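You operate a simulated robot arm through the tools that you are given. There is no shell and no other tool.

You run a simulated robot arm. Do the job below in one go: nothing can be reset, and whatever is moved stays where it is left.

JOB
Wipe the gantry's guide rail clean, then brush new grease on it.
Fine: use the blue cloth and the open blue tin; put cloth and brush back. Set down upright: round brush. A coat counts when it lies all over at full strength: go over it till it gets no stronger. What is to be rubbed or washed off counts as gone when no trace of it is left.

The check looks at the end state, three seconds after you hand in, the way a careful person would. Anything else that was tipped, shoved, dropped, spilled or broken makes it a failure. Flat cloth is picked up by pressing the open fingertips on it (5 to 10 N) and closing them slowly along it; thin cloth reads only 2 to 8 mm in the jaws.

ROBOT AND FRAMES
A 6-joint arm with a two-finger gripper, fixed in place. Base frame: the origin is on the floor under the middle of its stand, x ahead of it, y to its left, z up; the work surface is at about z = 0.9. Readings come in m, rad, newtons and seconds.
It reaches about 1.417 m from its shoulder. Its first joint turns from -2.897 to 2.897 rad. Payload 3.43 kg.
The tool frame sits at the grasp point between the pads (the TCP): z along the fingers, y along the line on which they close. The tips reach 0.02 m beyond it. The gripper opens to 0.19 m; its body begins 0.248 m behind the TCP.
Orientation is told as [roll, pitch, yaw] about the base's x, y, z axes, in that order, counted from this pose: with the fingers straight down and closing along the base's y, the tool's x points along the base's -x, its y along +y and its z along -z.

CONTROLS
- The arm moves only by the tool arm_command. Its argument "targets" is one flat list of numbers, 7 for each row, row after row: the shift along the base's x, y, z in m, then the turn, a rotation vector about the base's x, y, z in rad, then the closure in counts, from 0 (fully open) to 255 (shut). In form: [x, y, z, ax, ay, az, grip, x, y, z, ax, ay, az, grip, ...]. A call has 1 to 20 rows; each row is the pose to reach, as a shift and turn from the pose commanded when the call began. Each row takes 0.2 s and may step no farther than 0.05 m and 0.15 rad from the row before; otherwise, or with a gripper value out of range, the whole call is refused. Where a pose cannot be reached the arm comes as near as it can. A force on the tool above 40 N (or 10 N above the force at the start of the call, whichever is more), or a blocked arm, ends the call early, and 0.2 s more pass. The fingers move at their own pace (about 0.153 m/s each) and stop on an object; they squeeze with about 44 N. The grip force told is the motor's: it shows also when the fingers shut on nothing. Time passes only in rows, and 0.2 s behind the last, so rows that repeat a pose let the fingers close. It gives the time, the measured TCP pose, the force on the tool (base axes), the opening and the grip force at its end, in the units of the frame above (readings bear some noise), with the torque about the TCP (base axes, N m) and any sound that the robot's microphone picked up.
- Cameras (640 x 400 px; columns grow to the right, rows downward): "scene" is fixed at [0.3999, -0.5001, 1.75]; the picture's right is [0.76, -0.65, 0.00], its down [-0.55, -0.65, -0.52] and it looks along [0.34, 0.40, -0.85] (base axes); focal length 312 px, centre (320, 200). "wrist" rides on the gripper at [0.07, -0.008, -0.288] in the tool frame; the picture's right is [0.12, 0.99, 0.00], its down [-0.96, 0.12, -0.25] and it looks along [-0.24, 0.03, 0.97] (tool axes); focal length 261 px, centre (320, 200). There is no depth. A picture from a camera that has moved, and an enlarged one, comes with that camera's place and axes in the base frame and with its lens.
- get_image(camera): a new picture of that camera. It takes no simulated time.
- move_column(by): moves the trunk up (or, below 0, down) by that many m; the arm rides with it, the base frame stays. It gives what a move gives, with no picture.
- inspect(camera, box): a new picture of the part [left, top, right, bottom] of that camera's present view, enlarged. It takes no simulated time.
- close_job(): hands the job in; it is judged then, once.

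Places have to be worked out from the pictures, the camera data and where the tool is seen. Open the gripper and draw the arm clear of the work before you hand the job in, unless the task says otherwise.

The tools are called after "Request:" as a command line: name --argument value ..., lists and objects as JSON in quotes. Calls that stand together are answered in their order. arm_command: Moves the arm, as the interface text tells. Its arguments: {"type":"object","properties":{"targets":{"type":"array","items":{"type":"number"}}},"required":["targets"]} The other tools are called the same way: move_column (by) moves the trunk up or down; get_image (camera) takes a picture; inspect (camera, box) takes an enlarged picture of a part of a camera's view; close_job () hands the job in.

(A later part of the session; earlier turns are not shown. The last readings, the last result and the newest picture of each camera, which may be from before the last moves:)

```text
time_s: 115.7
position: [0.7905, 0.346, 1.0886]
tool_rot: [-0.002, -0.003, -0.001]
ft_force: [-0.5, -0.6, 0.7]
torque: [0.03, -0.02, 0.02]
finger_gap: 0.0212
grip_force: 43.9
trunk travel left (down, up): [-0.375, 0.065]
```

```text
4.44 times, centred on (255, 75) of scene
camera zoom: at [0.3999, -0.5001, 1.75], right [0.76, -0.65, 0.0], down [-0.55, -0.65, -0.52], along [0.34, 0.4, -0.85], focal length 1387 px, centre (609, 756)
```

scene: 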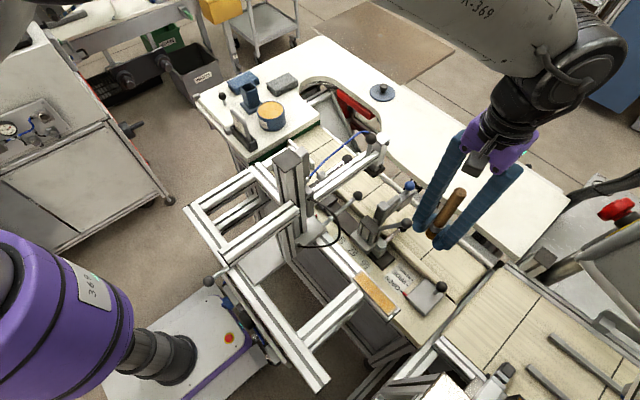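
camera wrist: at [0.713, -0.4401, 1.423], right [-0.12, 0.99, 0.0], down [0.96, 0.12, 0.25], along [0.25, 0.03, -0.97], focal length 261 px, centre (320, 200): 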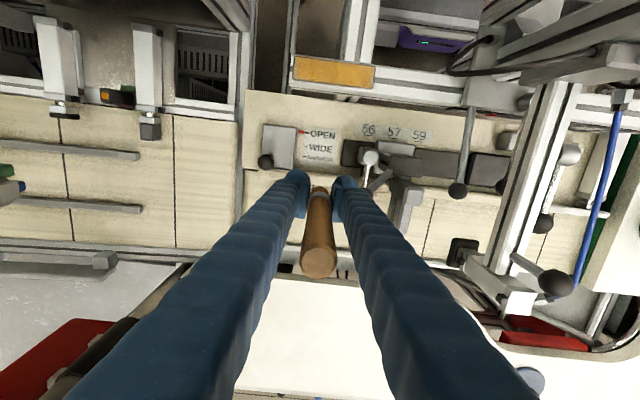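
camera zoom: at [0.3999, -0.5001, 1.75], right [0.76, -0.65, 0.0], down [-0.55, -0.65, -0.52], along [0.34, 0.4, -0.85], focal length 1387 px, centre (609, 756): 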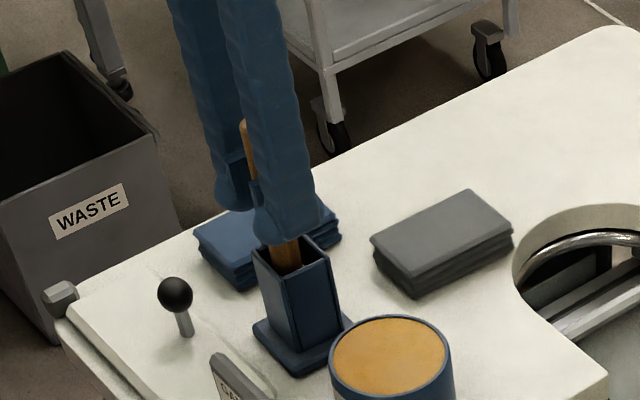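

Regripped at 21.2 mm with the tip about 0.129 m below the TCP. Lifting straight up out of the holder.

Request:
arm_command --targets '[0, 0, 0.01, 0, 0, 0, 245, 0, 0, 0.025, 0, 0, 0, 245, 0, 0, 0.045, 0, 0, 0, 245, 0, 0, 0.07, 0, 0, 0, 245, 0, 0, 0.1, 0, 0, 0, 245, 0, 0, 0.13, 0, 0, 0, 245, 0, 0, 0.155, 0, 0, 0, 245]'

Request:
inspect --camera "scene" --box '[215, 20, 315, 120]'

Request:
inspect --camera "wrist" --box '[240, 100, 400, 260]'

```text
time_s: 117.3
position: [0.7906, 0.3458, 1.2456]
tool_rot: [-0.004, -0.003, 0.0]
ft_force: [-1.4, -0.2, -0.3]
torque: [0.05, -0.03, 0.04]
finger_gap: 0.0208
grip_force: 43.7
trunk travel left (down, up): [-0.375, 0.065]
```

```text
4.00 times, centred on (265, 70) of scene
camera zoom: at [0.3999, -0.5001, 1.75], right [0.76, -0.65, 0.0], down [-0.55, -0.65, -0.52], along [0.34, 0.4, -0.85], focal length 1248 px, centre (540, 720)
```

zoom: 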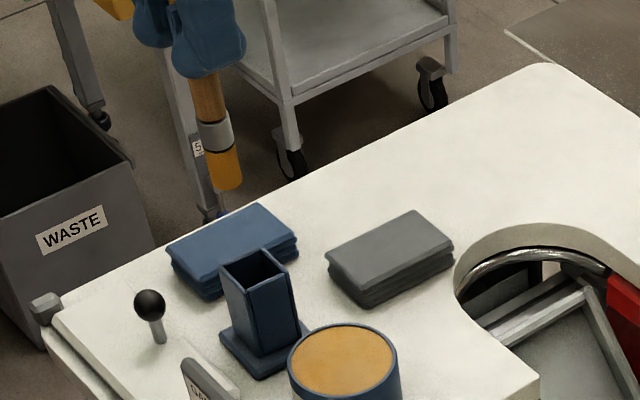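

```text
2.50 times, centred on (320, 180) of wrist
camera zoom: at [0.718, 0.3377, 1.5345], right [-0.12, 0.99, 0.0], down [0.96, 0.12, 0.25], along [0.25, 0.03, -0.97], focal length 652 px, centre (320, 250)
```

zoom: 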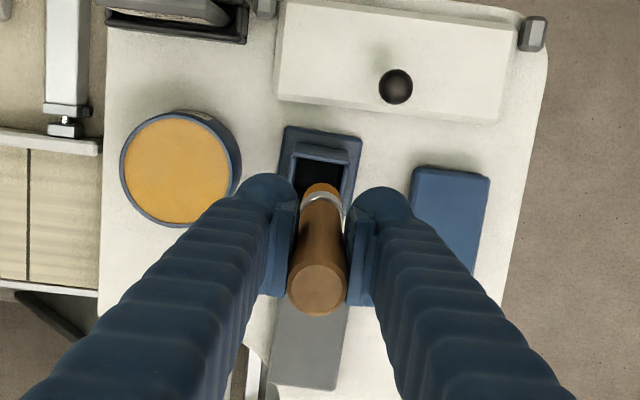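

Brush is held upright again with the bristles hanging free. Moving over the tin centre and lowering to about 1 cm above the grease.

Request:
arm_command --targets '[0.003, -0.035, 0, 0, 0, 0, 245, 0.007, -0.075, 0, 0, 0, 0, 245, 0.0105, -0.115, 0, 0, 0, 0, 245, 0.0105, -0.115, -0.04, 0, 0, 0, 245, 0.0105, -0.115, -0.08, 0, 0, 0, 245, 0.0105, -0.115, -0.1, 0, 0, 0, 245]'

Request:
inspect --camera "scene" --box '[220, 40, 320, 140]'

```text
time_s: 118.7
position: [0.8008, 0.2303, 1.1445]
tool_rot: [-0.002, -0.003, 0.0]
ft_force: [0.0, 0.0, -0.8]
torque: [0.12, 0.04, 0.04]
finger_gap: 0.0209
grip_force: 44.1
trunk travel left (down, up): [-0.375, 0.065]
```

```text
4.00 times, centred on (270, 90) of scene
camera zoom: at [0.3999, -0.5001, 1.75], right [0.76, -0.65, 0.0], down [-0.55, -0.65, -0.52], along [0.34, 0.4, -0.85], focal length 1248 px, centre (520, 640)
```

zoom: 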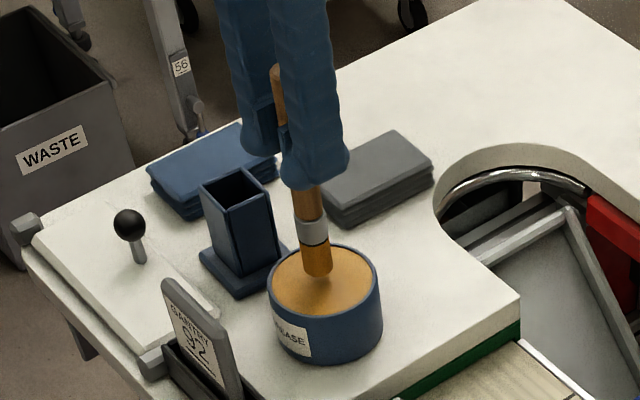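

Centred above the grease. Easing down in millimetre steps.

Request:
arm_command --targets '[0, 0, -0.003, 0, 0, 0, 245, 0, 0, -0.006, 0, 0, 0, 245]'

Request:
arm_command --targets '[0, 0, -0.001, 0, 0, 0, 245, 0, 0, -0.002, 0, 0, 0, 245]'

```text
time_s: 119.3
position: [0.8004, 0.2309, 1.1387]
tool_rot: [-0.004, -0.002, 0.001]
ft_force: [0.5, -0.6, -0.4]
torque: [-0.01, -0.01, 0.02]
finger_gap: 0.0209
grip_force: 44.3
trunk travel left (down, up): [-0.375, 0.065]
```

```text
time_s: 119.9
position: [0.8002, 0.2318, 1.1363]
tool_rot: [-0.002, -0.001, 0.0]
ft_force: [-0.2, 0.1, -0.7]
torque: [0.01, 0.01, 0.0]
finger_gap: 0.0207
grip_force: 44.1
trunk travel left (down, up): [-0.375, 0.065]
```

Request:
arm_command --targets '[0, 0, -0.001, 0, 0, 0, 245, 0, 0, -0.002, 0, 0, 0, 245]'

Request:
inspect --camera "scene" --box '[240, 80, 300, 140]'

```text
time_s: 120.5
position: [0.8019, 0.2301, 1.1343]
tool_rot: [-0.001, -0.002, 0.001]
ft_force: [-0.9, -0.4, -0.1]
torque: [-0.04, 0.01, 0.02]
finger_gap: 0.0208
grip_force: 44.2
trunk travel left (down, up): [-0.375, 0.065]
```

```text
6.67 times, centred on (270, 110) of scene
camera zoom: at [0.3999, -0.5001, 1.75], right [0.76, -0.65, 0.0], down [-0.55, -0.65, -0.52], along [0.34, 0.4, -0.85], focal length 2080 px, centre (653, 800)
```

zoom: 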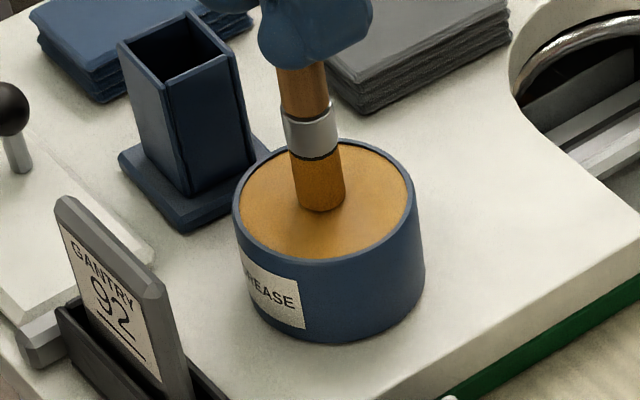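

Nearly touching; two more one-millimetre steps.

Request:
arm_command --targets '[0, 0, -0.001, 0, 0, 0, 245, 0, 0, -0.002, 0, 0, 0, 245]'

```text
time_s: 121.1
position: [0.801, 0.23, 1.1354]
tool_rot: [-0.001, -0.003, 0.001]
ft_force: [0.8, 1.3, 5.4]
torque: [0.05, -0.11, -0.01]
finger_gap: 0.0208
grip_force: 43.6
trunk travel left (down, up): [-0.375, 0.065]
```

Contact at about 5 N. A brief dab, then lift out.

Request:
arm_command --targets '[0.004, 0, -0.0005, 0, 0, 0, 245, -0.004, 0.003, -0.0005, 0, 0, 0, 245, 0, 0, -0.0005, 0, 0, 0, 245, 0, 0, -0.0005, 0, 0, 0, 245, 0, 0, 0.01, 0, 0, 0, 245, 0, 0, 0.04, 0, 0, 0, 245, 0, 0, 0.085, 0, 0, 0, 245, 0, 0, 0.115, 0, 0, 0, 245]'

Request:
inspect --camera "scene" --box '[220, 20, 320, 140]'

```text
time_s: 122.9
position: [0.8023, 0.2317, 1.2476]
tool_rot: [-0.001, -0.001, 0.002]
ft_force: [0.2, -0.1, -0.3]
torque: [0.03, -0.04, 0.0]
finger_gap: 0.021
grip_force: 43.7
trunk travel left (down, up): [-0.375, 0.065]
```

```text
3.33 times, centred on (270, 80) of scene
camera zoom: at [0.3999, -0.5001, 1.75], right [0.76, -0.65, 0.0], down [-0.55, -0.65, -0.52], along [0.34, 0.4, -0.85], focal length 1040 px, centre (487, 600)
```

zoom: 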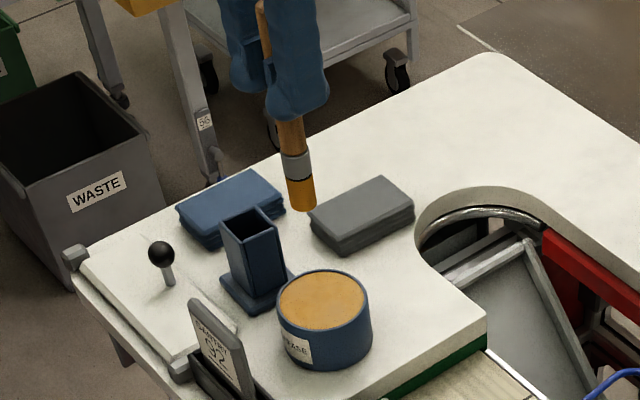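

Reloaded, nothing disturbed. Raising to z≈1.43 while pulling in to x≈0.758, then crossing.

Request:
arm_command --targets '[-0.01, 0, 0.045, 0, 0, 0, 245, -0.02, 0, 0.09, 0, 0, 0, 245, -0.03, 0, 0.135, 0, 0, 0, 245, -0.044, 0, 0.18, 0, 0, 0, 245, -0.044, -0.045, 0.18, 0, 0, 0, 245, -0.044, -0.09, 0.18, 0, 0, 0, 245, -0.044, -0.135, 0.18, 0, 0, 0, 245, -0.044, -0.18, 0.18, 0, 0, 0, 245, -0.044, -0.225, 0.18, 0, 0, 0, 245, -0.044, -0.27, 0.18, 0, 0, 0, 245, -0.044, -0.315, 0.18, 0, 0, 0, 245, -0.044, -0.36, 0.18, 0, 0, 0, 245, -0.044, -0.405, 0.18, 0, 0, 0, 245, -0.044, -0.45, 0.18, 0, 0, 0, 245, -0.044, -0.495, 0.18, 0, 0, 0, 245, -0.044, -0.54, 0.18, 0, 0, 0, 245, -0.044, -0.585, 0.18, 0, 0, 0, 245, -0.044, -0.63, 0.18, 0, 0, 0, 245, -0.044, -0.662, 0.18, 0, 0, 0, 245]'

```text
time_s: 126.9
position: [0.7581, -0.4327, 1.4277]
tool_rot: [-0.002, -0.002, 0.001]
ft_force: [-0.1, -1.6, 0.0]
torque: [0.07, 0.0, 0.0]
finger_gap: 0.0209
grip_force: 44.2
trunk travel left (down, up): [-0.375, 0.065]
```

Now over to the thin end of the rail (y≈-0.484), stopping about 3 cm above it.

Request:
arm_command --targets '[-0.045, -0.01, 0, 0, 0, 0, 245, -0.09, -0.02, 0, 0, 0, 0, 245, -0.131, -0.03, 0, 0, 0, 0, 245, -0.131, -0.04, -0.045, 0, 0, 0, 245, -0.131, -0.051, -0.09, 0, 0, 0, 245, -0.131, -0.051, -0.135, 0, 0, 0, 245, -0.131, -0.051, -0.18, 0, 0, 0, 245, -0.131, -0.051, -0.22, 0, 0, 0, 245, -0.131, -0.051, -0.25, 0, 0, 0, 245, -0.131, -0.051, -0.258, 0, 0, 0, 245]'

Request:
inspect --camera "scene" --box '[345, 250, 405, 325]'

Request:
inspect --camera "wrist" --box '[260, 120, 400, 220]'

```text
time_s: 129.1
position: [0.6257, -0.4825, 1.1708]
tool_rot: [-0.001, -0.005, 0.001]
ft_force: [1.0, 0.6, -0.3]
torque: [0.01, 0.04, -0.02]
finger_gap: 0.021
grip_force: 44.0
trunk travel left (down, up): [-0.375, 0.065]
```

```text
5.33 times, centred on (375, 288) of scene
camera zoom: at [0.3999, -0.5001, 1.75], right [0.76, -0.65, 0.0], down [-0.55, -0.65, -0.52], along [0.34, 0.4, -0.85], focal length 1664 px, centre (27, -267)
```

zoom: 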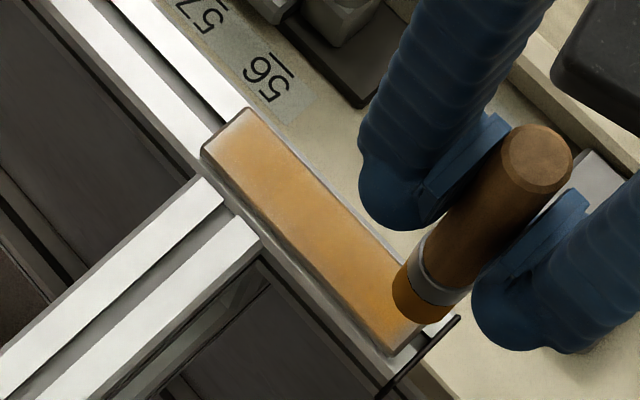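

```text
4.00 times, centred on (330, 170) of wrist
camera zoom: at [0.5536, -0.4896, 1.459], right [-0.12, 0.99, 0.0], down [0.96, 0.12, 0.25], along [0.25, 0.03, -0.97], focal length 1043 px, centre (280, 320)
```

zoom: 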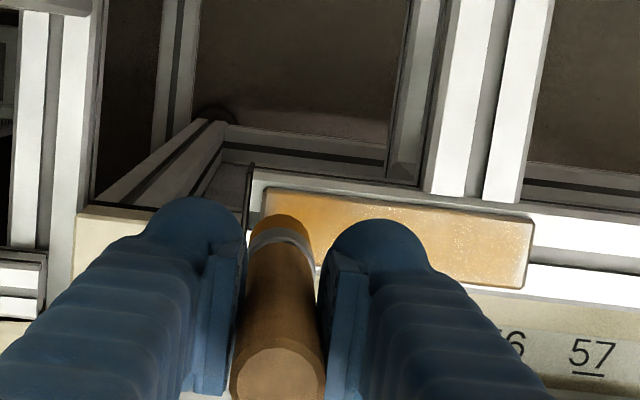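

The freshly loaded brush is over the end; tip centre is about (0.629, -0.481). Lowering to just above contact.

Request:
arm_command --targets '[0, 0, -0.012, 0, 0, 0, 245, 0, 0, -0.022, 0, 0, 0, 245, 0, 0, -0.027, 0, 0, 0, 245, 0, 0, -0.029, 0, 0, 0, 245]'

Request:
arm_command --targets '[0, 0, -0.001, 0, 0, 0, 245, 0, 0, -0.002, 0, 0, 0, 245]'

```text
time_s: 130.1
position: [0.6253, -0.4828, 1.1416]
tool_rot: [-0.002, -0.003, 0.001]
ft_force: [-0.2, 0.3, -0.3]
torque: [0.01, 0.02, -0.03]
finger_gap: 0.0207
grip_force: 43.8
trunk travel left (down, up): [-0.375, 0.065]
```

```text
time_s: 130.7
position: [0.6257, -0.4824, 1.1382]
tool_rot: [-0.002, -0.002, 0.0]
ft_force: [0.1, -0.5, -1.3]
torque: [0.01, 0.01, 0.01]
finger_gap: 0.0207
grip_force: 43.8
trunk travel left (down, up): [-0.375, 0.065]
```

Request:
arm_command --targets '[0, 0, -0.001, 0, 0, 0, 245, 0, 0, -0.002, 0, 0, 0, 245]'

```text
time_s: 131.3
position: [0.6262, -0.4823, 1.1375]
tool_rot: [-0.001, -0.003, 0.001]
ft_force: [-1.0, -0.3, 2.0]
torque: [0.02, 0.09, 0.04]
finger_gap: 0.021
grip_force: 44.0
trunk travel left (down, up): [-0.375, 0.065]
```

Light contact. Working this end with slow cross strokes and pauses, right out over the edges.

Request:
arm_command --targets '[0, 0, -0.0008, 0, 0, 0, 245, -0.009, -0.004, -0.0008, 0, 0, 0, 245, -0.009, -0.004, -0.0008, 0, 0, 0, 245, -0.009, -0.008, -0.0008, 0, 0, 0, 245, 0, -0.008, -0.0008, 0, 0, 0, 245, 0.008, -0.008, -0.0008, 0, 0, 0, 245, 0.008, -0.008, -0.0008, 0, 0, 0, 245, 0.008, -0.004, -0.0008, 0, 0, 0, 245, 0, -0.004, -0.0008, 0, 0, 0, 245, -0.009, -0.004, -0.0008, 0, 0, 0, 245, -0.009, -0.004, -0.0008, 0, 0, 0, 245, -0.009, 0.004, -0.0008, 0, 0, 0, 245, 0, 0.004, -0.0008, 0, 0, 0, 245, 0.008, 0.004, -0.0008, 0, 0, 0, 245, 0.008, 0.004, -0.0008, 0, 0, 0, 245, 0.008, 0.012, -0.0008, 0, 0, 0, 245, 0, 0.012, -0.0008, 0, 0, 0, 245, -0.009, 0.012, -0.0008, 0, 0, 0, 245, -0.009, 0.012, -0.0008, 0, 0, 0, 245]'

Request:
inspect --camera "scene" --box '[345, 250, 405, 325]'

```text
time_s: 135.3
position: [0.6176, -0.4699, 1.1366]
tool_rot: [-0.001, -0.002, 0.003]
ft_force: [0.5, -0.6, 2.1]
torque: [0.1, 0.0, -0.02]
finger_gap: 0.0207
grip_force: 43.9
trunk travel left (down, up): [-0.375, 0.065]
```

```text
5.33 times, centred on (375, 288) of scene
camera zoom: at [0.3999, -0.5001, 1.75], right [0.76, -0.65, 0.0], down [-0.55, -0.65, -0.52], along [0.34, 0.4, -0.85], focal length 1664 px, centre (27, -267)
```

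zoom: 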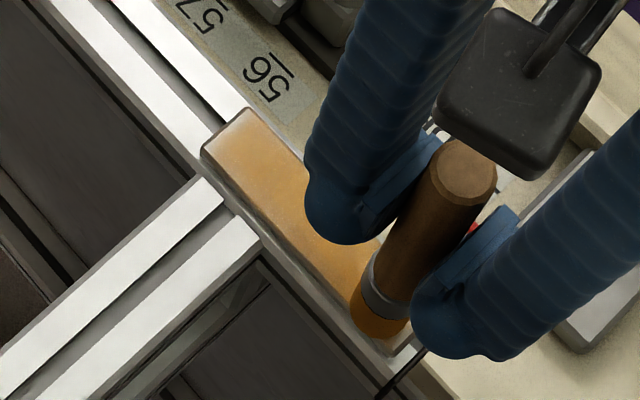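

Only about 2 N now; I'll press 1 mm more and run along the -x lane to the other end, with cross strokes there.

Request:
arm_command --targets '[0, 0, -0.001, 0, 0, 0, 245, 0, 0.015, -0.001, 0, 0, 0, 245, 0, 0.03, -0.001, 0, 0, 0, 245, 0, 0.045, -0.001, 0, 0, 0, 245, 0, 0.06, -0.001, 0, 0, 0, 245, 0, 0.075, -0.001, 0, 0, 0, 245, 0, 0.088, -0.001, 0, 0, 0, 245, 0, 0.096, -0.001, 0, 0, 0, 245, 0, 0.096, -0.001, 0, 0, 0, 245, 0.008, 0.096, -0.001, 0, 0, 0, 245, 0.017, 0.096, -0.001, 0, 0, 0, 245, 0.017, 0.096, -0.001, 0, 0, 0, 245, 0.008, 0.1, -0.001, 0, 0, 0, 245, 0, 0.1, -0.001, 0, 0, 0, 245, 0, 0.1, -0.001, 0, 0, 0, 245, 0.008, 0.1, -0.001, 0, 0, 0, 245, 0.017, 0.1, -0.001, 0, 0, 0, 245, 0.017, 0.1, -0.001, 0, 0, 0, 245]'

Request:
inspect --camera "scene" --box '[345, 250, 405, 325]'

```text
time_s: 139.1
position: [0.6339, -0.3691, 1.1363]
tool_rot: [-0.001, -0.005, 0.001]
ft_force: [-4.7, 0.0, 14.4]
torque: [0.0, 0.62, -0.03]
finger_gap: 0.021
grip_force: 44.3
trunk travel left (down, up): [-0.375, 0.065]
```

```text
5.33 times, centred on (375, 288) of scene
camera zoom: at [0.3999, -0.5001, 1.75], right [0.76, -0.65, 0.0], down [-0.55, -0.65, -0.52], along [0.34, 0.4, -0.85], focal length 1664 px, centre (27, -267)
```

zoom: 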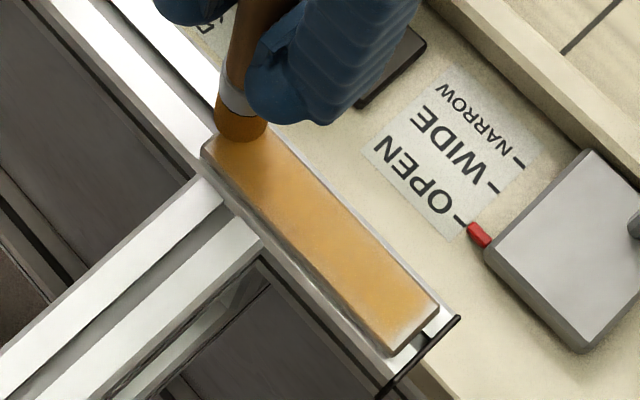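

Good pressure (14 N) here. Going back along the +x lane to the far end with pauses and more cross strokes there.

Request:
arm_command --targets '[0, -0.006, 0, 0, 0, 0, 245, -0.009, -0.006, 0, 0, 0, 0, 245, -0.017, -0.006, 0, 0, 0, 0, 245, -0.009, -0.01, 0, 0, 0, 0, 245, 0, -0.01, 0, 0, 0, 0, 245, 0, -0.025, 0, 0, 0, 0, 245, 0, -0.04, 0, 0, 0, 0, 245, 0, -0.055, 0, 0, 0, 0, 245, 0, -0.07, 0, 0, 0, 0, 245, 0, -0.085, 0, 0, 0, 0, 245, 0, -0.1, 0, 0, 0, 0, 245, 0, -0.112, 0, 0, 0, 0, 245, 0, -0.118, 0, 0, 0, 0, 245, 0, -0.118, 0, 0, 0, 0, 245, -0.009, -0.118, 0, 0, 0, 0, 245, -0.017, -0.118, 0, 0, 0, 0, 245, -0.017, -0.118, 0, 0, 0, 0, 245, -0.009, -0.114, 0, 0, 0, 0, 245, 0, -0.114, 0, 0, 0, 0, 245, 0, -0.114, 0, 0, 0, 0, 245]'

Request:
inspect --camera "scene" --box '[345, 250, 405, 325]'

```text
time_s: 143.3
position: [0.634, -0.4835, 1.1355]
tool_rot: [-0.001, -0.004, 0.002]
ft_force: [0.1, 0.1, -1.1]
torque: [0.0, -0.01, -0.01]
finger_gap: 0.0208
grip_force: 44.0
trunk travel left (down, up): [-0.375, 0.065]
```

```text
5.33 times, centred on (375, 288) of scene
camera zoom: at [0.3999, -0.5001, 1.75], right [0.76, -0.65, 0.0], down [-0.55, -0.65, -0.52], along [0.34, 0.4, -0.85], focal length 1664 px, centre (27, -267)
```

zoom: 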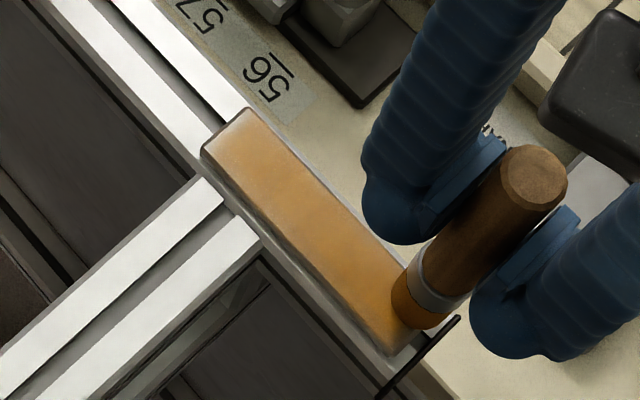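

Contact was lost at this end because the brush crept up ~1 mm. I'll lower here until I feel about 10 N, then work the end.

Request:
arm_command --targets '[-0.006, -0.002, -0.0005, 0, 0, 0, 245, -0.006, -0.002, -0.001, 0, 0, 0, 245]'

Request:
arm_command --targets '[0, 0, -0.0005, 0, 0, 0, 245, 0, 0, -0.001, 0, 0, 0, 245]'

```text
time_s: 143.9
position: [0.6291, -0.487, 1.1364]
tool_rot: [-0.004, -0.004, -0.001]
ft_force: [-1.5, 0.2, 6.9]
torque: [0.11, 0.06, -0.01]
finger_gap: 0.0206
grip_force: 43.8
trunk travel left (down, up): [-0.375, 0.065]
```

```text
time_s: 144.5
position: [0.627, -0.4873, 1.1334]
tool_rot: [-0.004, -0.004, 0.0]
ft_force: [-0.5, 0.7, 18.0]
torque: [0.02, -0.02, 0.04]
finger_gap: 0.0206
grip_force: 44.2
trunk travel left (down, up): [-0.375, 0.065]
```

About 18 N now at the end. Cross strokes here.

Request:
arm_command --targets '[-0.006, 0, 0, 0, 0, 0, 245, -0.011, 0, 0, 0, 0, 0, 245, -0.011, 0, 0, 0, 0, 0, 245, -0.004, 0, 0, 0, 0, 0, 245, 0.004, 0, 0, 0, 0, 0, 245, 0.008, 0, 0, 0, 0, 0, 245, 0.008, 0, 0, 0, 0, 0, 245, 0, 0.003, 0, 0, 0, 0, 245, -0.008, 0.003, 0, 0, 0, 0, 245, -0.011, 0.003, 0, 0, 0, 0, 245, -0.004, -0.002, 0, 0, 0, 0, 245, 0.004, -0.002, 0, 0, 0, 0, 245, 0.008, -0.002, 0, 0, 0, 0, 245, 0, 0.002, 0, 0, 0, 0, 245, -0.008, 0.002, 0, 0, 0, 0, 245, -0.011, 0.002, 0, 0, 0, 0, 245, 0, 0.006, 0, 0, 0, 0, 245, 0.006, 0.006, 0, 0, 0, 0, 245]'

Request:
inspect --camera "scene" --box '[345, 250, 405, 325]'

```text
time_s: 148.3
position: [0.6337, -0.4794, 1.1345]
tool_rot: [-0.002, -0.001, 0.001]
ft_force: [-3.1, 1.1, 7.3]
torque: [0.0, 0.24, -0.02]
finger_gap: 0.0208
grip_force: 43.6
trunk travel left (down, up): [-0.375, 0.065]
```

```text
5.33 times, centred on (375, 288) of scene
camera zoom: at [0.3999, -0.5001, 1.75], right [0.76, -0.65, 0.0], down [-0.55, -0.65, -0.52], along [0.34, 0.4, -0.85], focal length 1664 px, centre (27, -267)
```

zoom: 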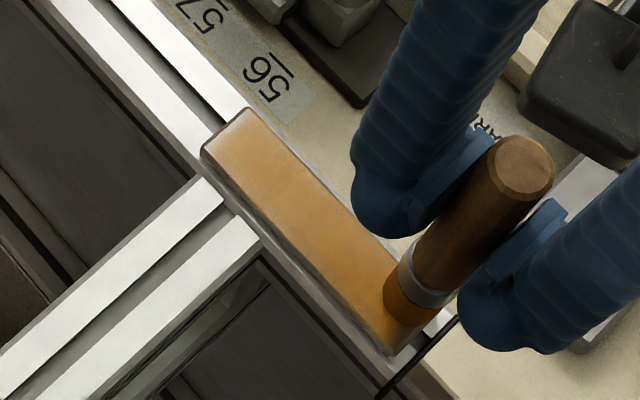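

Still ~7 N. One more pass along to the other end in the +x lane with a bit more pressure, then cross strokes there.

Request:
arm_command --targets '[0, 0.015, -0.0006, 0, 0, 0, 245, 0, 0.03, -0.0006, 0, 0, 0, 245, 0, 0.045, -0.0006, 0, 0, 0, 245, 0, 0.06, -0.0006, 0, 0, 0, 245, 0, 0.075, -0.0006, 0, 0, 0, 245, 0, 0.09, -0.0006, 0, 0, 0, 245, 0, 0.103, -0.0006, 0, 0, 0, 245, 0, 0.108, -0.0008, 0, 0, 0, 245, 0, 0.108, -0.0008, 0, 0, 0, 245, -0.008, 0.108, -0.001, 0, 0, 0, 245, -0.015, 0.108, -0.001, 0, 0, 0, 245, -0.015, 0.108, -0.001, 0, 0, 0, 245, -0.008, 0.105, -0.001, 0, 0, 0, 245, 0, 0.105, -0.001, 0, 0, 0, 245, 0, 0.105, -0.001, 0, 0, 0, 245, -0.008, 0.102, -0.001, 0, 0, 0, 245, -0.015, 0.102, -0.001, 0, 0, 0, 245, -0.015, 0.106, -0.001, 0, 0, 0, 245]'

Request:
inspect --camera "scene" --box '[345, 250, 405, 325]'

```text
time_s: 152.1
position: [0.6192, -0.3752, 1.1327]
tool_rot: [-0.004, -0.002, -0.001]
ft_force: [0.8, -1.6, 11.0]
torque: [-0.21, -0.21, -0.02]
finger_gap: 0.0209
grip_force: 44.2
trunk travel left (down, up): [-0.375, 0.065]
```

```text
5.33 times, centred on (375, 288) of scene
camera zoom: at [0.3999, -0.5001, 1.75], right [0.76, -0.65, 0.0], down [-0.55, -0.65, -0.52], along [0.34, 0.4, -0.85], focal length 1664 px, centre (27, -267)
```

zoom: 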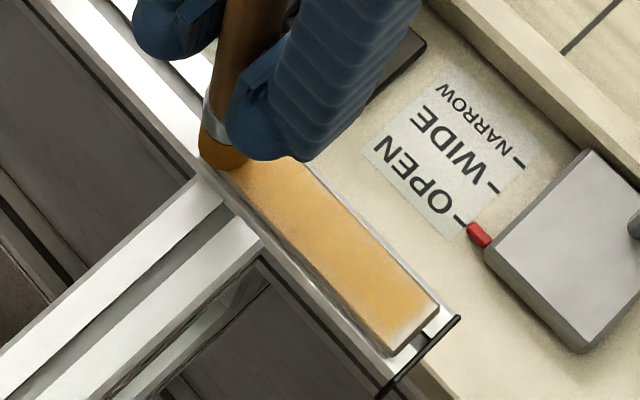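

The far end now looks nearly full. I'll lift and look straight down at high zoom.

Request:
arm_command --targets '[0, 0, 0.03, 0, 0, 0, 245, 0, -0.02, 0.07, 0, 0, 0, 245, 0.04, -0.04, 0.09, 0, 0, 0, 245, 0.08, -0.06, 0.09, 0, 0, 0, 245, 0.125, -0.06, 0.09, 0, 0, 0, 245]'

Request:
inspect --camera "wrist" --box '[285, 85, 370, 140]'

Request:
inspect --camera "scene" --box '[353, 268, 400, 320]'

```text
time_s: 153.3
position: [0.7471, -0.4349, 1.2202]
tool_rot: [-0.002, 0.0, 0.001]
ft_force: [0.4, 0.4, -0.9]
torque: [0.02, 0.14, 0.01]
finger_gap: 0.0207
grip_force: 43.6
trunk travel left (down, up): [-0.375, 0.065]
```

```text
7.27 times, centred on (328, 112) of wrist
camera zoom: at [0.6754, -0.4426, 1.5083], right [-0.12, 0.99, 0.0], down [0.96, 0.12, 0.25], along [0.25, 0.03, -0.97], focal length 1896 px, centre (266, 836)
```

zoom: 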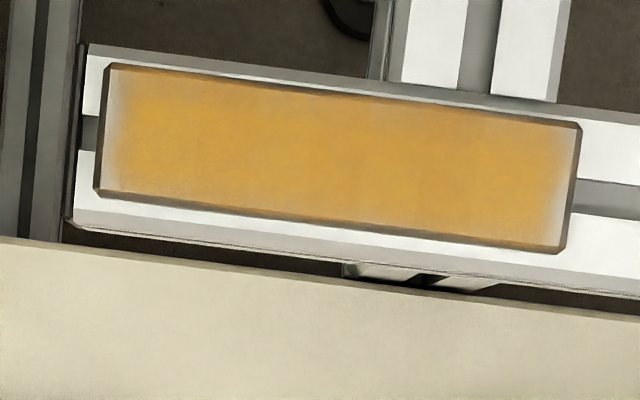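

```text
7.69 times, centred on (376, 294) of scene
camera zoom: at [0.3999, -0.5001, 1.75], right [0.76, -0.65, 0.0], down [-0.55, -0.65, -0.52], along [0.34, 0.4, -0.85], focal length 2400 px, centre (-115, -523)
```

zoom: 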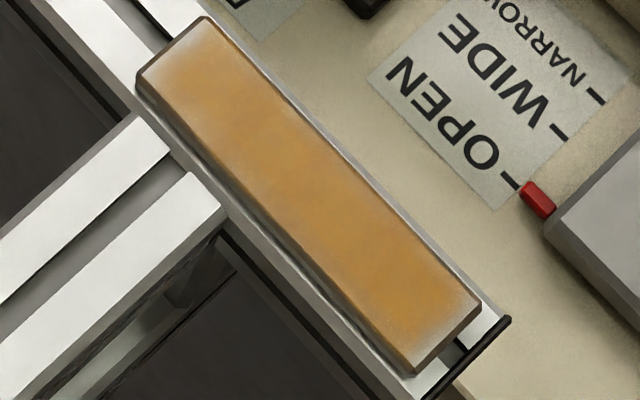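

The fade at both ends has shrunk to about 6 mm, so more passes do help. I'll return to the y≈-0.49 end and work right at the edge.

Request:
arm_command --targets '[-0.04, -0.02, 0, 0, 0, 0, 245, -0.08, -0.04, 0, 0, 0, 0, 245, -0.123, -0.0545, -0.01, 0, 0, 0, 245, -0.123, -0.0545, -0.045, 0, 0, 0, 245, -0.123, -0.0545, -0.073, 0, 0, 0, 245, -0.123, -0.0545, -0.083, 0, 0, 0, 245, -0.123, -0.0545, -0.0855, 0, 0, 0, 245]'

Request:
arm_command --targets '[0, 0, -0.001, 0, 0, 0, 245, 0, 0, -0.0015, 0, 0, 0, 245]'

```text
time_s: 154.9
position: [0.6202, -0.4899, 1.1365]
tool_rot: [-0.001, -0.004, -0.002]
ft_force: [0.2, -0.2, -0.5]
torque: [-0.01, -0.07, 0.01]
finger_gap: 0.0207
grip_force: 43.8
trunk travel left (down, up): [-0.375, 0.065]
```

```text
time_s: 155.5
position: [0.6217, -0.4898, 1.1341]
tool_rot: [-0.002, -0.001, 0.0]
ft_force: [-1.0, -1.0, -0.6]
torque: [0.01, 0.04, -0.03]
finger_gap: 0.021
grip_force: 44.2
trunk travel left (down, up): [-0.375, 0.065]
```

Request:
arm_command --targets '[0, 0, -0.001, 0, 0, 0, 245, 0, 0, -0.002, 0, 0, 0, 245]'

Request:
inspect --camera "scene" --box '[360, 280, 410, 325]'

Request:
inspect --camera "wrist" --box '[280, 130, 360, 190]'

```text
time_s: 156.1
position: [0.622, -0.4901, 1.134]
tool_rot: [-0.001, -0.001, 0.001]
ft_force: [-0.8, -0.1, -0.4]
torque: [0.03, 0.0, -0.02]
finger_gap: 0.0207
grip_force: 44.2
trunk travel left (down, up): [-0.375, 0.065]
```

```text
8.89 times, centred on (385, 302) of scene
camera zoom: at [0.3999, -0.5001, 1.75], right [0.76, -0.65, 0.0], down [-0.55, -0.65, -0.52], along [0.34, 0.4, -0.85], focal length 2774 px, centre (-258, -711)
```

zoom: 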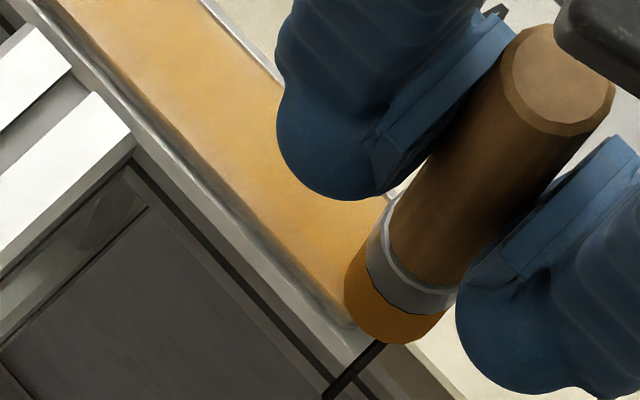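

```text
6.67 times, centred on (320, 160) of wrist
camera zoom: at [0.5495, -0.4966, 1.4219], right [-0.12, 0.99, 0.0], down [0.96, 0.12, 0.25], along [0.25, 0.03, -0.97], focal length 1738 px, centre (320, 467)
```

zoom: 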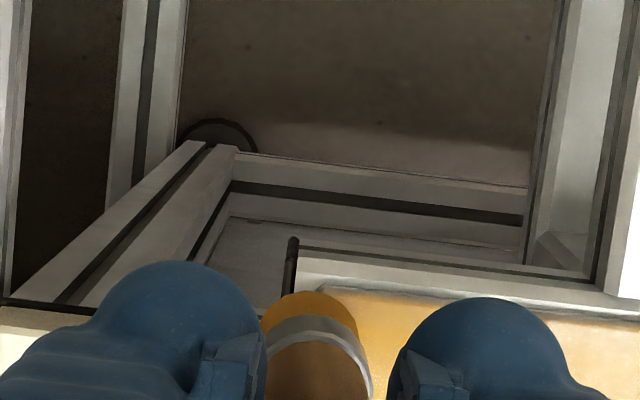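

The brush is centred right on the end edge, but still just above the surface. Lowering another millimetre at a time.

Request:
arm_command --targets '[0, 0.003, -0.001, 0, 0, 0, 245, 0, 0.003, -0.0015, 0, 0, 0, 245]'

Request:
arm_command --targets '[0, 0, -0.0007, 0, 0, 0, 245, 0, 0, -0.0015, 0, 0, 0, 245]'

```text
time_s: 156.7
position: [0.6215, -0.4862, 1.134]
tool_rot: [-0.004, -0.003, 0.0]
ft_force: [0.5, -0.6, 1.7]
torque: [-0.02, -0.14, 0.02]
finger_gap: 0.0209
grip_force: 44.3
trunk travel left (down, up): [-0.375, 0.065]
```

```text
time_s: 157.3
position: [0.6222, -0.4875, 1.1319]
tool_rot: [-0.004, -0.006, -0.002]
ft_force: [2.5, -0.9, 17.1]
torque: [0.11, -0.43, -0.02]
finger_gap: 0.021
grip_force: 43.9
trunk travel left (down, up): [-0.375, 0.065]
```

Firm contact. Cross strokes over the end, reaching both side edges, with a slight extra press to keep contact.

Request:
arm_command --targets '[-0.005, 0, 0, 0, 0, 0, 245, -0.01, 0, 0, 0, 0, 0, 245, -0.01, 0, 0, 0, 0, 0, 245, -0.003, -0.003, 0, 0, 0, 0, 245, 0.005, -0.003, 0, 0, 0, 0, 245, 0.013, -0.003, -0.0002, 0, 0, 0, 245, 0.015, 0, -0.0002, 0, 0, 0, 245, 0.007, 0, -0.0002, 0, 0, 0, 245, -0.002, 0, -0.0002, 0, 0, 0, 245, -0.01, 0, -0.0004, 0, 0, 0, 245, -0.01, -0.003, -0.0004, 0, 0, 0, 245, -0.002, -0.003, -0.0004, 0, 0, 0, 245, 0.007, -0.003, -0.0004, 0, 0, 0, 245, 0.015, -0.003, -0.0006, 0, 0, 0, 245, 0.015, 0.003, -0.0006, 0, 0, 0, 245, 0.007, 0.003, -0.0006, 0, 0, 0, 245, -0.002, 0.003, -0.0006, 0, 0, 0, 245, -0.01, 0.003, -0.0008, 0, 0, 0, 245, -0.01, 0.006, -0.0008, 0, 0, 0, 245]'

Request:
inspect --camera "scene" --box '[353, 268, 405, 325]'

```text
time_s: 161.3
position: [0.6112, -0.4796, 1.1299]
tool_rot: [-0.003, -0.005, 0.003]
ft_force: [1.7, -3.4, 15.1]
torque: [-0.31, -0.26, -0.03]
finger_gap: 0.0208
grip_force: 44.1
trunk travel left (down, up): [-0.375, 0.065]
```

```text
7.02 times, centred on (379, 296) of scene
camera zoom: at [0.3999, -0.5001, 1.75], right [0.76, -0.65, 0.0], down [-0.55, -0.65, -0.52], along [0.34, 0.4, -0.85], focal length 2190 px, centre (-94, -477)
```

zoom: 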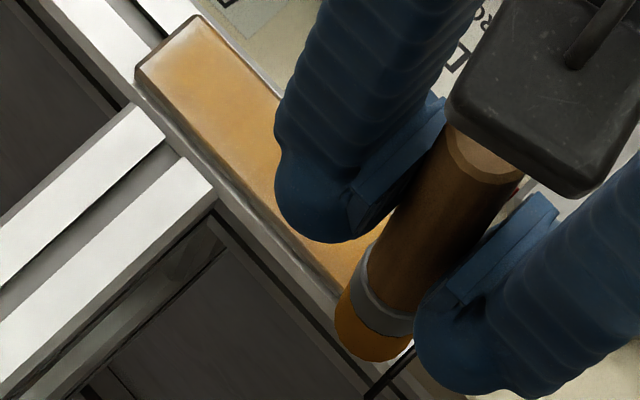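

Pressure held well. Running along the -x edge lane to the other end, then cross strokes there.

Request:
arm_command --targets '[0.002, 0.015, 0, 0, 0, 0, 245, 0.002, 0.03, 0, 0, 0, 0, 245, 0.002, 0.045, -0.0002, 0, 0, 0, 245, 0.002, 0.06, -0.0002, 0, 0, 0, 245, 0.002, 0.075, -0.0002, 0, 0, 0, 245, 0.002, 0.09, -0.0004, 0, 0, 0, 245, 0.002, 0.102, -0.0004, 0, 0, 0, 245, 0.002, 0.105, -0.0004, 0, 0, 0, 245, 0.01, 0.105, -0.0004, 0, 0, 0, 245, 0.018, 0.105, -0.0006, 0, 0, 0, 245, 0.025, 0.105, -0.0006, 0, 0, 0, 245, 0.025, 0.108, -0.0006, 0, 0, 0, 245, 0.017, 0.108, -0.0006, 0, 0, 0, 245, 0.009, 0.108, -0.0006, 0, 0, 0, 245, 0.001, 0.108, -0.0008, 0, 0, 0, 245, 0.001, 0.104, -0.0008, 0, 0, 0, 245, 0.01, 0.104, -0.0008, 0, 0, 0, 245, 0.018, 0.104, -0.0008, 0, 0, 0, 245, 0.025, 0.104, -0.0008, 0, 0, 0, 245, 0.025, 0.1, -0.0008, 0, 0, 0, 245]'

Request:
inspect --camera "scene" --box '[345, 260, 405, 325]'

```text
time_s: 165.5
position: [0.6361, -0.3797, 1.1291]
tool_rot: [-0.002, -0.003, 0.001]
ft_force: [-0.6, 1.0, 4.4]
torque: [0.05, -0.06, -0.01]
finger_gap: 0.0207
grip_force: 43.5
trunk travel left (down, up): [-0.375, 0.065]
```

```text
6.15 times, centred on (375, 292) of scene
camera zoom: at [0.3999, -0.5001, 1.75], right [0.76, -0.65, 0.0], down [-0.55, -0.65, -0.52], along [0.34, 0.4, -0.85], focal length 1920 px, centre (-18, -369)
```

zoom: 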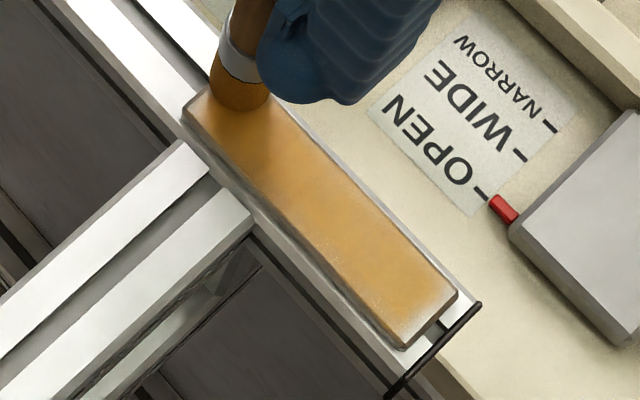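

Continuing back along the +x edge lane with slightly more press.

Request:
arm_command --targets '[0, 0, -0.0006, 0, 0, 0, 245, 0, -0.015, -0.0006, 0, 0, 0, 245, 0, -0.03, -0.0006, 0, 0, 0, 245, 0, -0.045, -0.0006, 0, 0, 0, 245, 0, -0.06, -0.0008, 0, 0, 0, 245, 0, -0.075, -0.0008, 0, 0, 0, 245, 0, -0.09, -0.0008, 0, 0, 0, 245, 0, -0.102, -0.0008, 0, 0, 0, 245, 0, -0.108, -0.001, 0, 0, 0, 245, 0, -0.11, -0.001, 0, 0, 0, 245, -0.008, -0.11, -0.001, 0, 0, 0, 245, -0.016, -0.11, -0.001, 0, 0, 0, 245, -0.024, -0.11, -0.0012, 0, 0, 0, 245, -0.024, -0.107, -0.0012, 0, 0, 0, 245, -0.015, -0.107, -0.0012, 0, 0, 0, 245, -0.007, -0.107, -0.0012, 0, 0, 0, 245, 0, -0.107, -0.0014, 0, 0, 0, 245, 0, -0.104, -0.0014, 0, 0, 0, 245]'

Request:
inspect --camera "scene" --box '[345, 260, 405, 325]'

```text
time_s: 169.3
position: [0.6364, -0.4851, 1.1277]
tool_rot: [-0.003, -0.003, 0.0]
ft_force: [-0.6, -3.3, 10.4]
torque: [-0.27, -0.01, -0.01]
finger_gap: 0.0209
grip_force: 43.5
trunk travel left (down, up): [-0.375, 0.065]
```

```text
6.15 times, centred on (375, 292) of scene
camera zoom: at [0.3999, -0.5001, 1.75], right [0.76, -0.65, 0.0], down [-0.55, -0.65, -0.52], along [0.34, 0.4, -0.85], focal length 1920 px, centre (-18, -369)
```

zoom: 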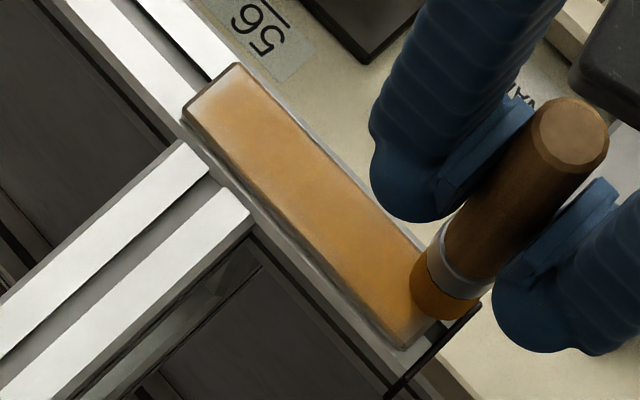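

Lifting again to compare the coat from above.

Request:
arm_command --targets '[0, 0, 0.03, 0, 0, 0, 245, 0, 0.02, 0.07, 0, 0, 0, 245, 0.035, 0.04, 0.095, 0, 0, 0, 245, 0.075, 0.05, 0.095, 0, 0, 0, 245, 0.11, 0.05, 0.095, 0, 0, 0, 245]'

Request:
inspect --camera "wrist" --box '[285, 85, 370, 140]'

Request:
inspect --camera "scene" --box '[353, 268, 400, 320]'

```text
time_s: 170.5
position: [0.7473, -0.4334, 1.2205]
tool_rot: [-0.003, -0.001, 0.001]
ft_force: [0.6, 0.0, -1.1]
torque: [-0.01, 0.09, 0.0]
finger_gap: 0.0207
grip_force: 43.6
trunk travel left (down, up): [-0.375, 0.065]
```

```text
7.27 times, centred on (328, 112) of wrist
camera zoom: at [0.6756, -0.4407, 1.5094], right [-0.12, 0.99, 0.0], down [0.96, 0.12, 0.25], along [0.25, 0.03, -0.97], focal length 1896 px, centre (266, 836)
```

zoom: 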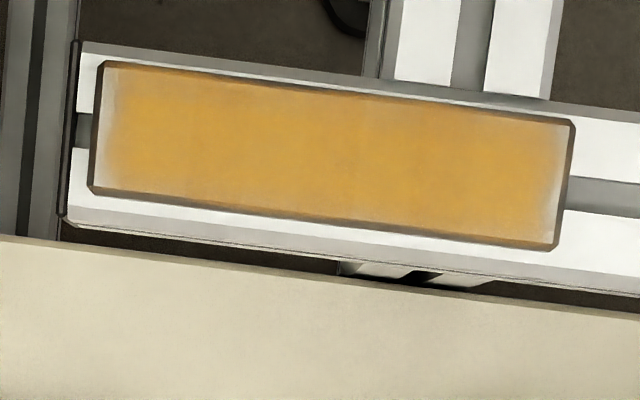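

```text
7.69 times, centred on (376, 294) of scene
camera zoom: at [0.3999, -0.5001, 1.75], right [0.76, -0.65, 0.0], down [-0.55, -0.65, -0.52], along [0.34, 0.4, -0.85], focal length 2400 px, centre (-115, -523)
```

zoom: 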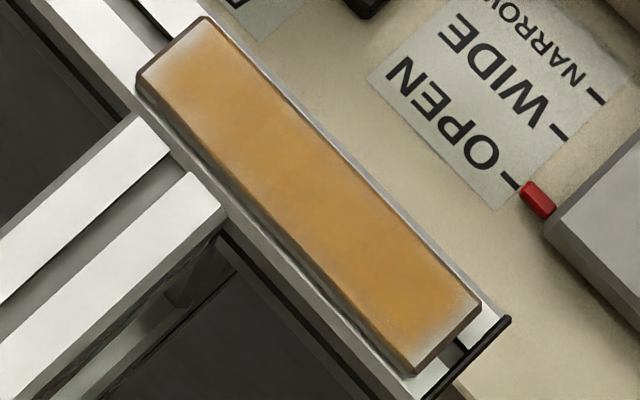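

The ends look the same as before these passes, so either this is the final look or the brush is spent. Let me look at the bristles and zoom into one end.

Request:
inspect --camera "scene" --box '[390, 200, 460, 260]'

Request:
inspect --camera "scene" --box '[380, 296, 400, 318]'

Request:
inspect --camera "wrist" --box '[292, 88, 318, 116]'

Request:
inspect --camera "wrist" --box '[340, 95, 366, 123]'

```text
6.67 times, centred on (425, 230) of scene
camera zoom: at [0.3999, -0.5001, 1.75], right [0.76, -0.65, 0.0], down [-0.55, -0.65, -0.52], along [0.34, 0.4, -0.85], focal length 2080 px, centre (-380, 0)
```

zoom: 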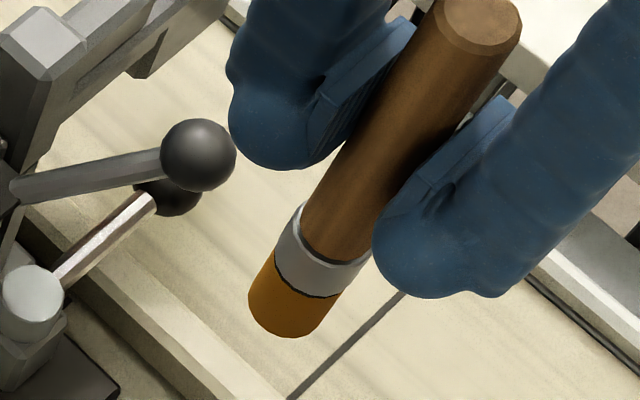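

```text
16.00 times, centred on (390, 307) of scene
camera zoom: at [0.3999, -0.5001, 1.75], right [0.76, -0.65, 0.0], down [-0.55, -0.65, -0.52], along [0.34, 0.4, -0.85], focal length 4993 px, centre (-800, -1512)
```

zoom: 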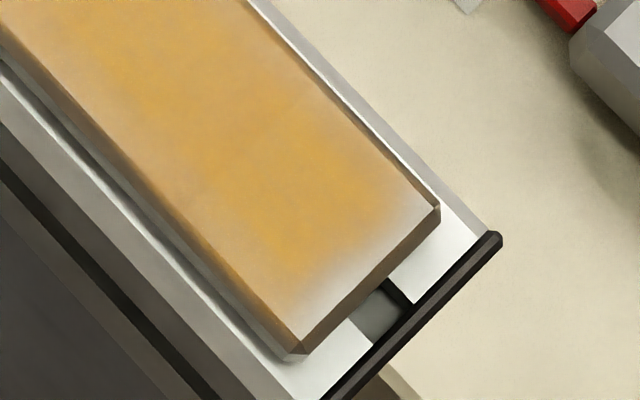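

```text
14.29 times, centred on (305, 102) of wrist
camera zoom: at [0.6756, -0.4407, 1.5094], right [-0.12, 0.99, 0.0], down [0.96, 0.12, 0.25], along [0.25, 0.03, -0.97], focal length 3724 px, centre (534, 1600)
```

zoom: 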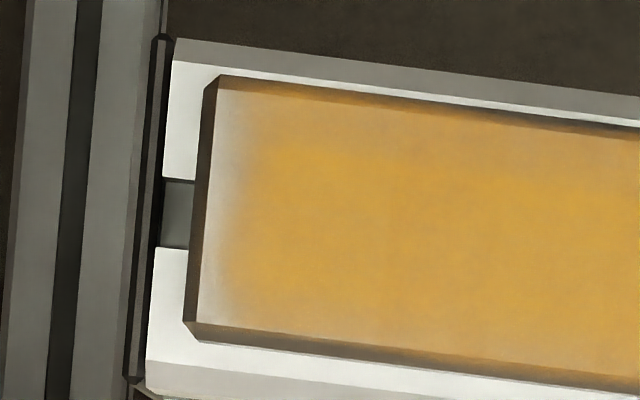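

```text
14.29 times, centred on (353, 109) of wrist
camera zoom: at [0.6756, -0.4407, 1.5094], right [-0.12, 0.99, 0.0], down [0.96, 0.12, 0.25], along [0.25, 0.03, -0.97], focal length 3724 px, centre (-151, 1500)
```

zoom: 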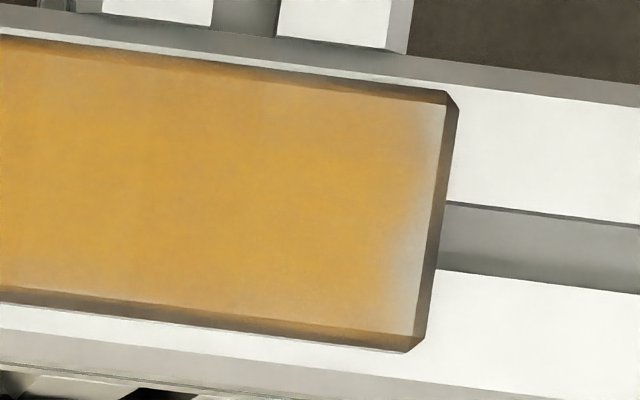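

The two end strips are still thin over about 5 mm, and the extra passes without reloading made no difference, so the brush needs fresh grease. Going back up and across to the tin.

Request:
arm_command --targets '[0.003, 0, 0.045, 0, 0, 0, 245, 0.006, 0, 0.09, 0, 0, 0, 245, 0.009, 0, 0.135, 0, 0, 0, 245, 0.011, 0, 0.18, 0, 0, 0, 245, 0.011, 0.03, 0.205, 0, 0, 0, 245, 0.011, 0.075, 0.205, 0, 0, 0, 245, 0.011, 0.12, 0.205, 0, 0, 0, 245, 0.011, 0.165, 0.205, 0, 0, 0, 245, 0.011, 0.21, 0.205, 0, 0, 0, 245, 0.011, 0.255, 0.205, 0, 0, 0, 245, 0.011, 0.3, 0.205, 0, 0, 0, 245, 0.011, 0.345, 0.205, 0, 0, 0, 245, 0.011, 0.39, 0.205, 0, 0, 0, 245, 0.011, 0.435, 0.205, 0, 0, 0, 245, 0.011, 0.48, 0.205, 0, 0, 0, 245, 0.011, 0.525, 0.205, 0, 0, 0, 245, 0.011, 0.57, 0.205, 0, 0, 0, 245, 0.011, 0.615, 0.205, 0, 0, 0, 245, 0.011, 0.66, 0.205, 0, 0, 0, 245]'

```text
time_s: 174.5
position: [0.7583, 0.2276, 1.4285]
tool_rot: [-0.004, -0.001, 0.0]
ft_force: [-0.6, 1.0, -1.3]
torque: [-0.14, 0.02, 0.0]
finger_gap: 0.0207
grip_force: 44.4
trunk travel left (down, up): [-0.375, 0.065]
```

Arrived above the tin side as intended. Descending over the tin centre to about 1 cm above the grease.

Request:
arm_command --targets '[0.015, 0.001, -0.045, 0, 0, 0, 245, 0.03, 0.002, -0.09, 0, 0, 0, 245, 0.041, 0.002, -0.135, 0, 0, 0, 245, 0.041, 0.002, -0.18, 0, 0, 0, 245, 0.041, 0.002, -0.225, 0, 0, 0, 245, 0.041, 0.002, -0.265, 0, 0, 0, 245, 0.041, 0.002, -0.292, 0, 0, 0, 245]'

Request:
inspect --camera "scene" --box '[240, 70, 310, 140]'

```text
time_s: 176.1
position: [0.7975, 0.2282, 1.137]
tool_rot: [-0.004, -0.002, -0.001]
ft_force: [1.0, 0.1, -0.4]
torque: [-0.01, 0.05, -0.01]
finger_gap: 0.0208
grip_force: 44.1
trunk travel left (down, up): [-0.375, 0.065]
```

```text
5.71 times, centred on (275, 105) of scene
camera zoom: at [0.3999, -0.5001, 1.75], right [0.76, -0.65, 0.0], down [-0.55, -0.65, -0.52], along [0.34, 0.4, -0.85], focal length 1783 px, centre (577, 743)
```

zoom: 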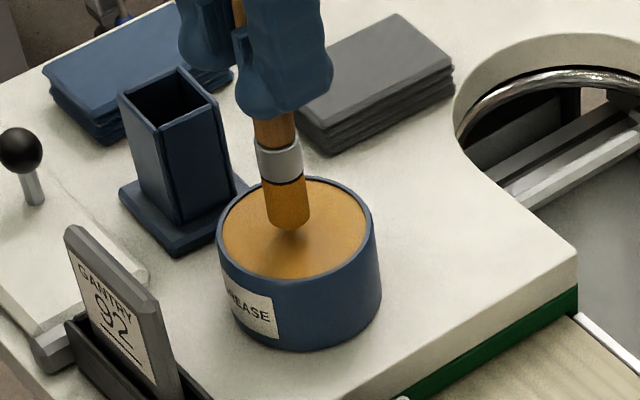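

Centred and just above the grease; easing down.

Request:
arm_command --targets '[0, 0.001, -0.003, 0, 0, 0, 245, 0, 0.001, -0.007, 0, 0, 0, 245]'

Request:
arm_command --targets '[0, 0, -0.0015, 0, 0, 0, 245, 0, 0, -0.003, 0, 0, 0, 245]'

```text
time_s: 176.7
position: [0.7987, 0.2287, 1.1298]
tool_rot: [-0.002, -0.005, 0.001]
ft_force: [-0.3, 0.5, 0.0]
torque: [0.0, -0.01, 0.01]
finger_gap: 0.0207
grip_force: 43.7
trunk travel left (down, up): [-0.375, 0.065]
```

```text
time_s: 177.3
position: [0.7976, 0.2299, 1.1255]
tool_rot: [-0.003, -0.002, -0.001]
ft_force: [-1.2, 0.0, 0.0]
torque: [0.04, 0.04, 0.03]
finger_gap: 0.0207
grip_force: 43.7
trunk travel left (down, up): [-0.375, 0.065]
```

Request:
arm_command --targets '[0, 0, -0.0015, 0, 0, 0, 245, 0, 0, -0.0025, 0, 0, 0, 245]'

```text
time_s: 177.9
position: [0.7984, 0.2291, 1.1253]
tool_rot: [-0.002, -0.003, 0.0]
ft_force: [-2.9, 1.6, 11.1]
torque: [0.01, 0.11, 0.05]
finger_gap: 0.021
grip_force: 44.2
trunk travel left (down, up): [-0.375, 0.065]
```

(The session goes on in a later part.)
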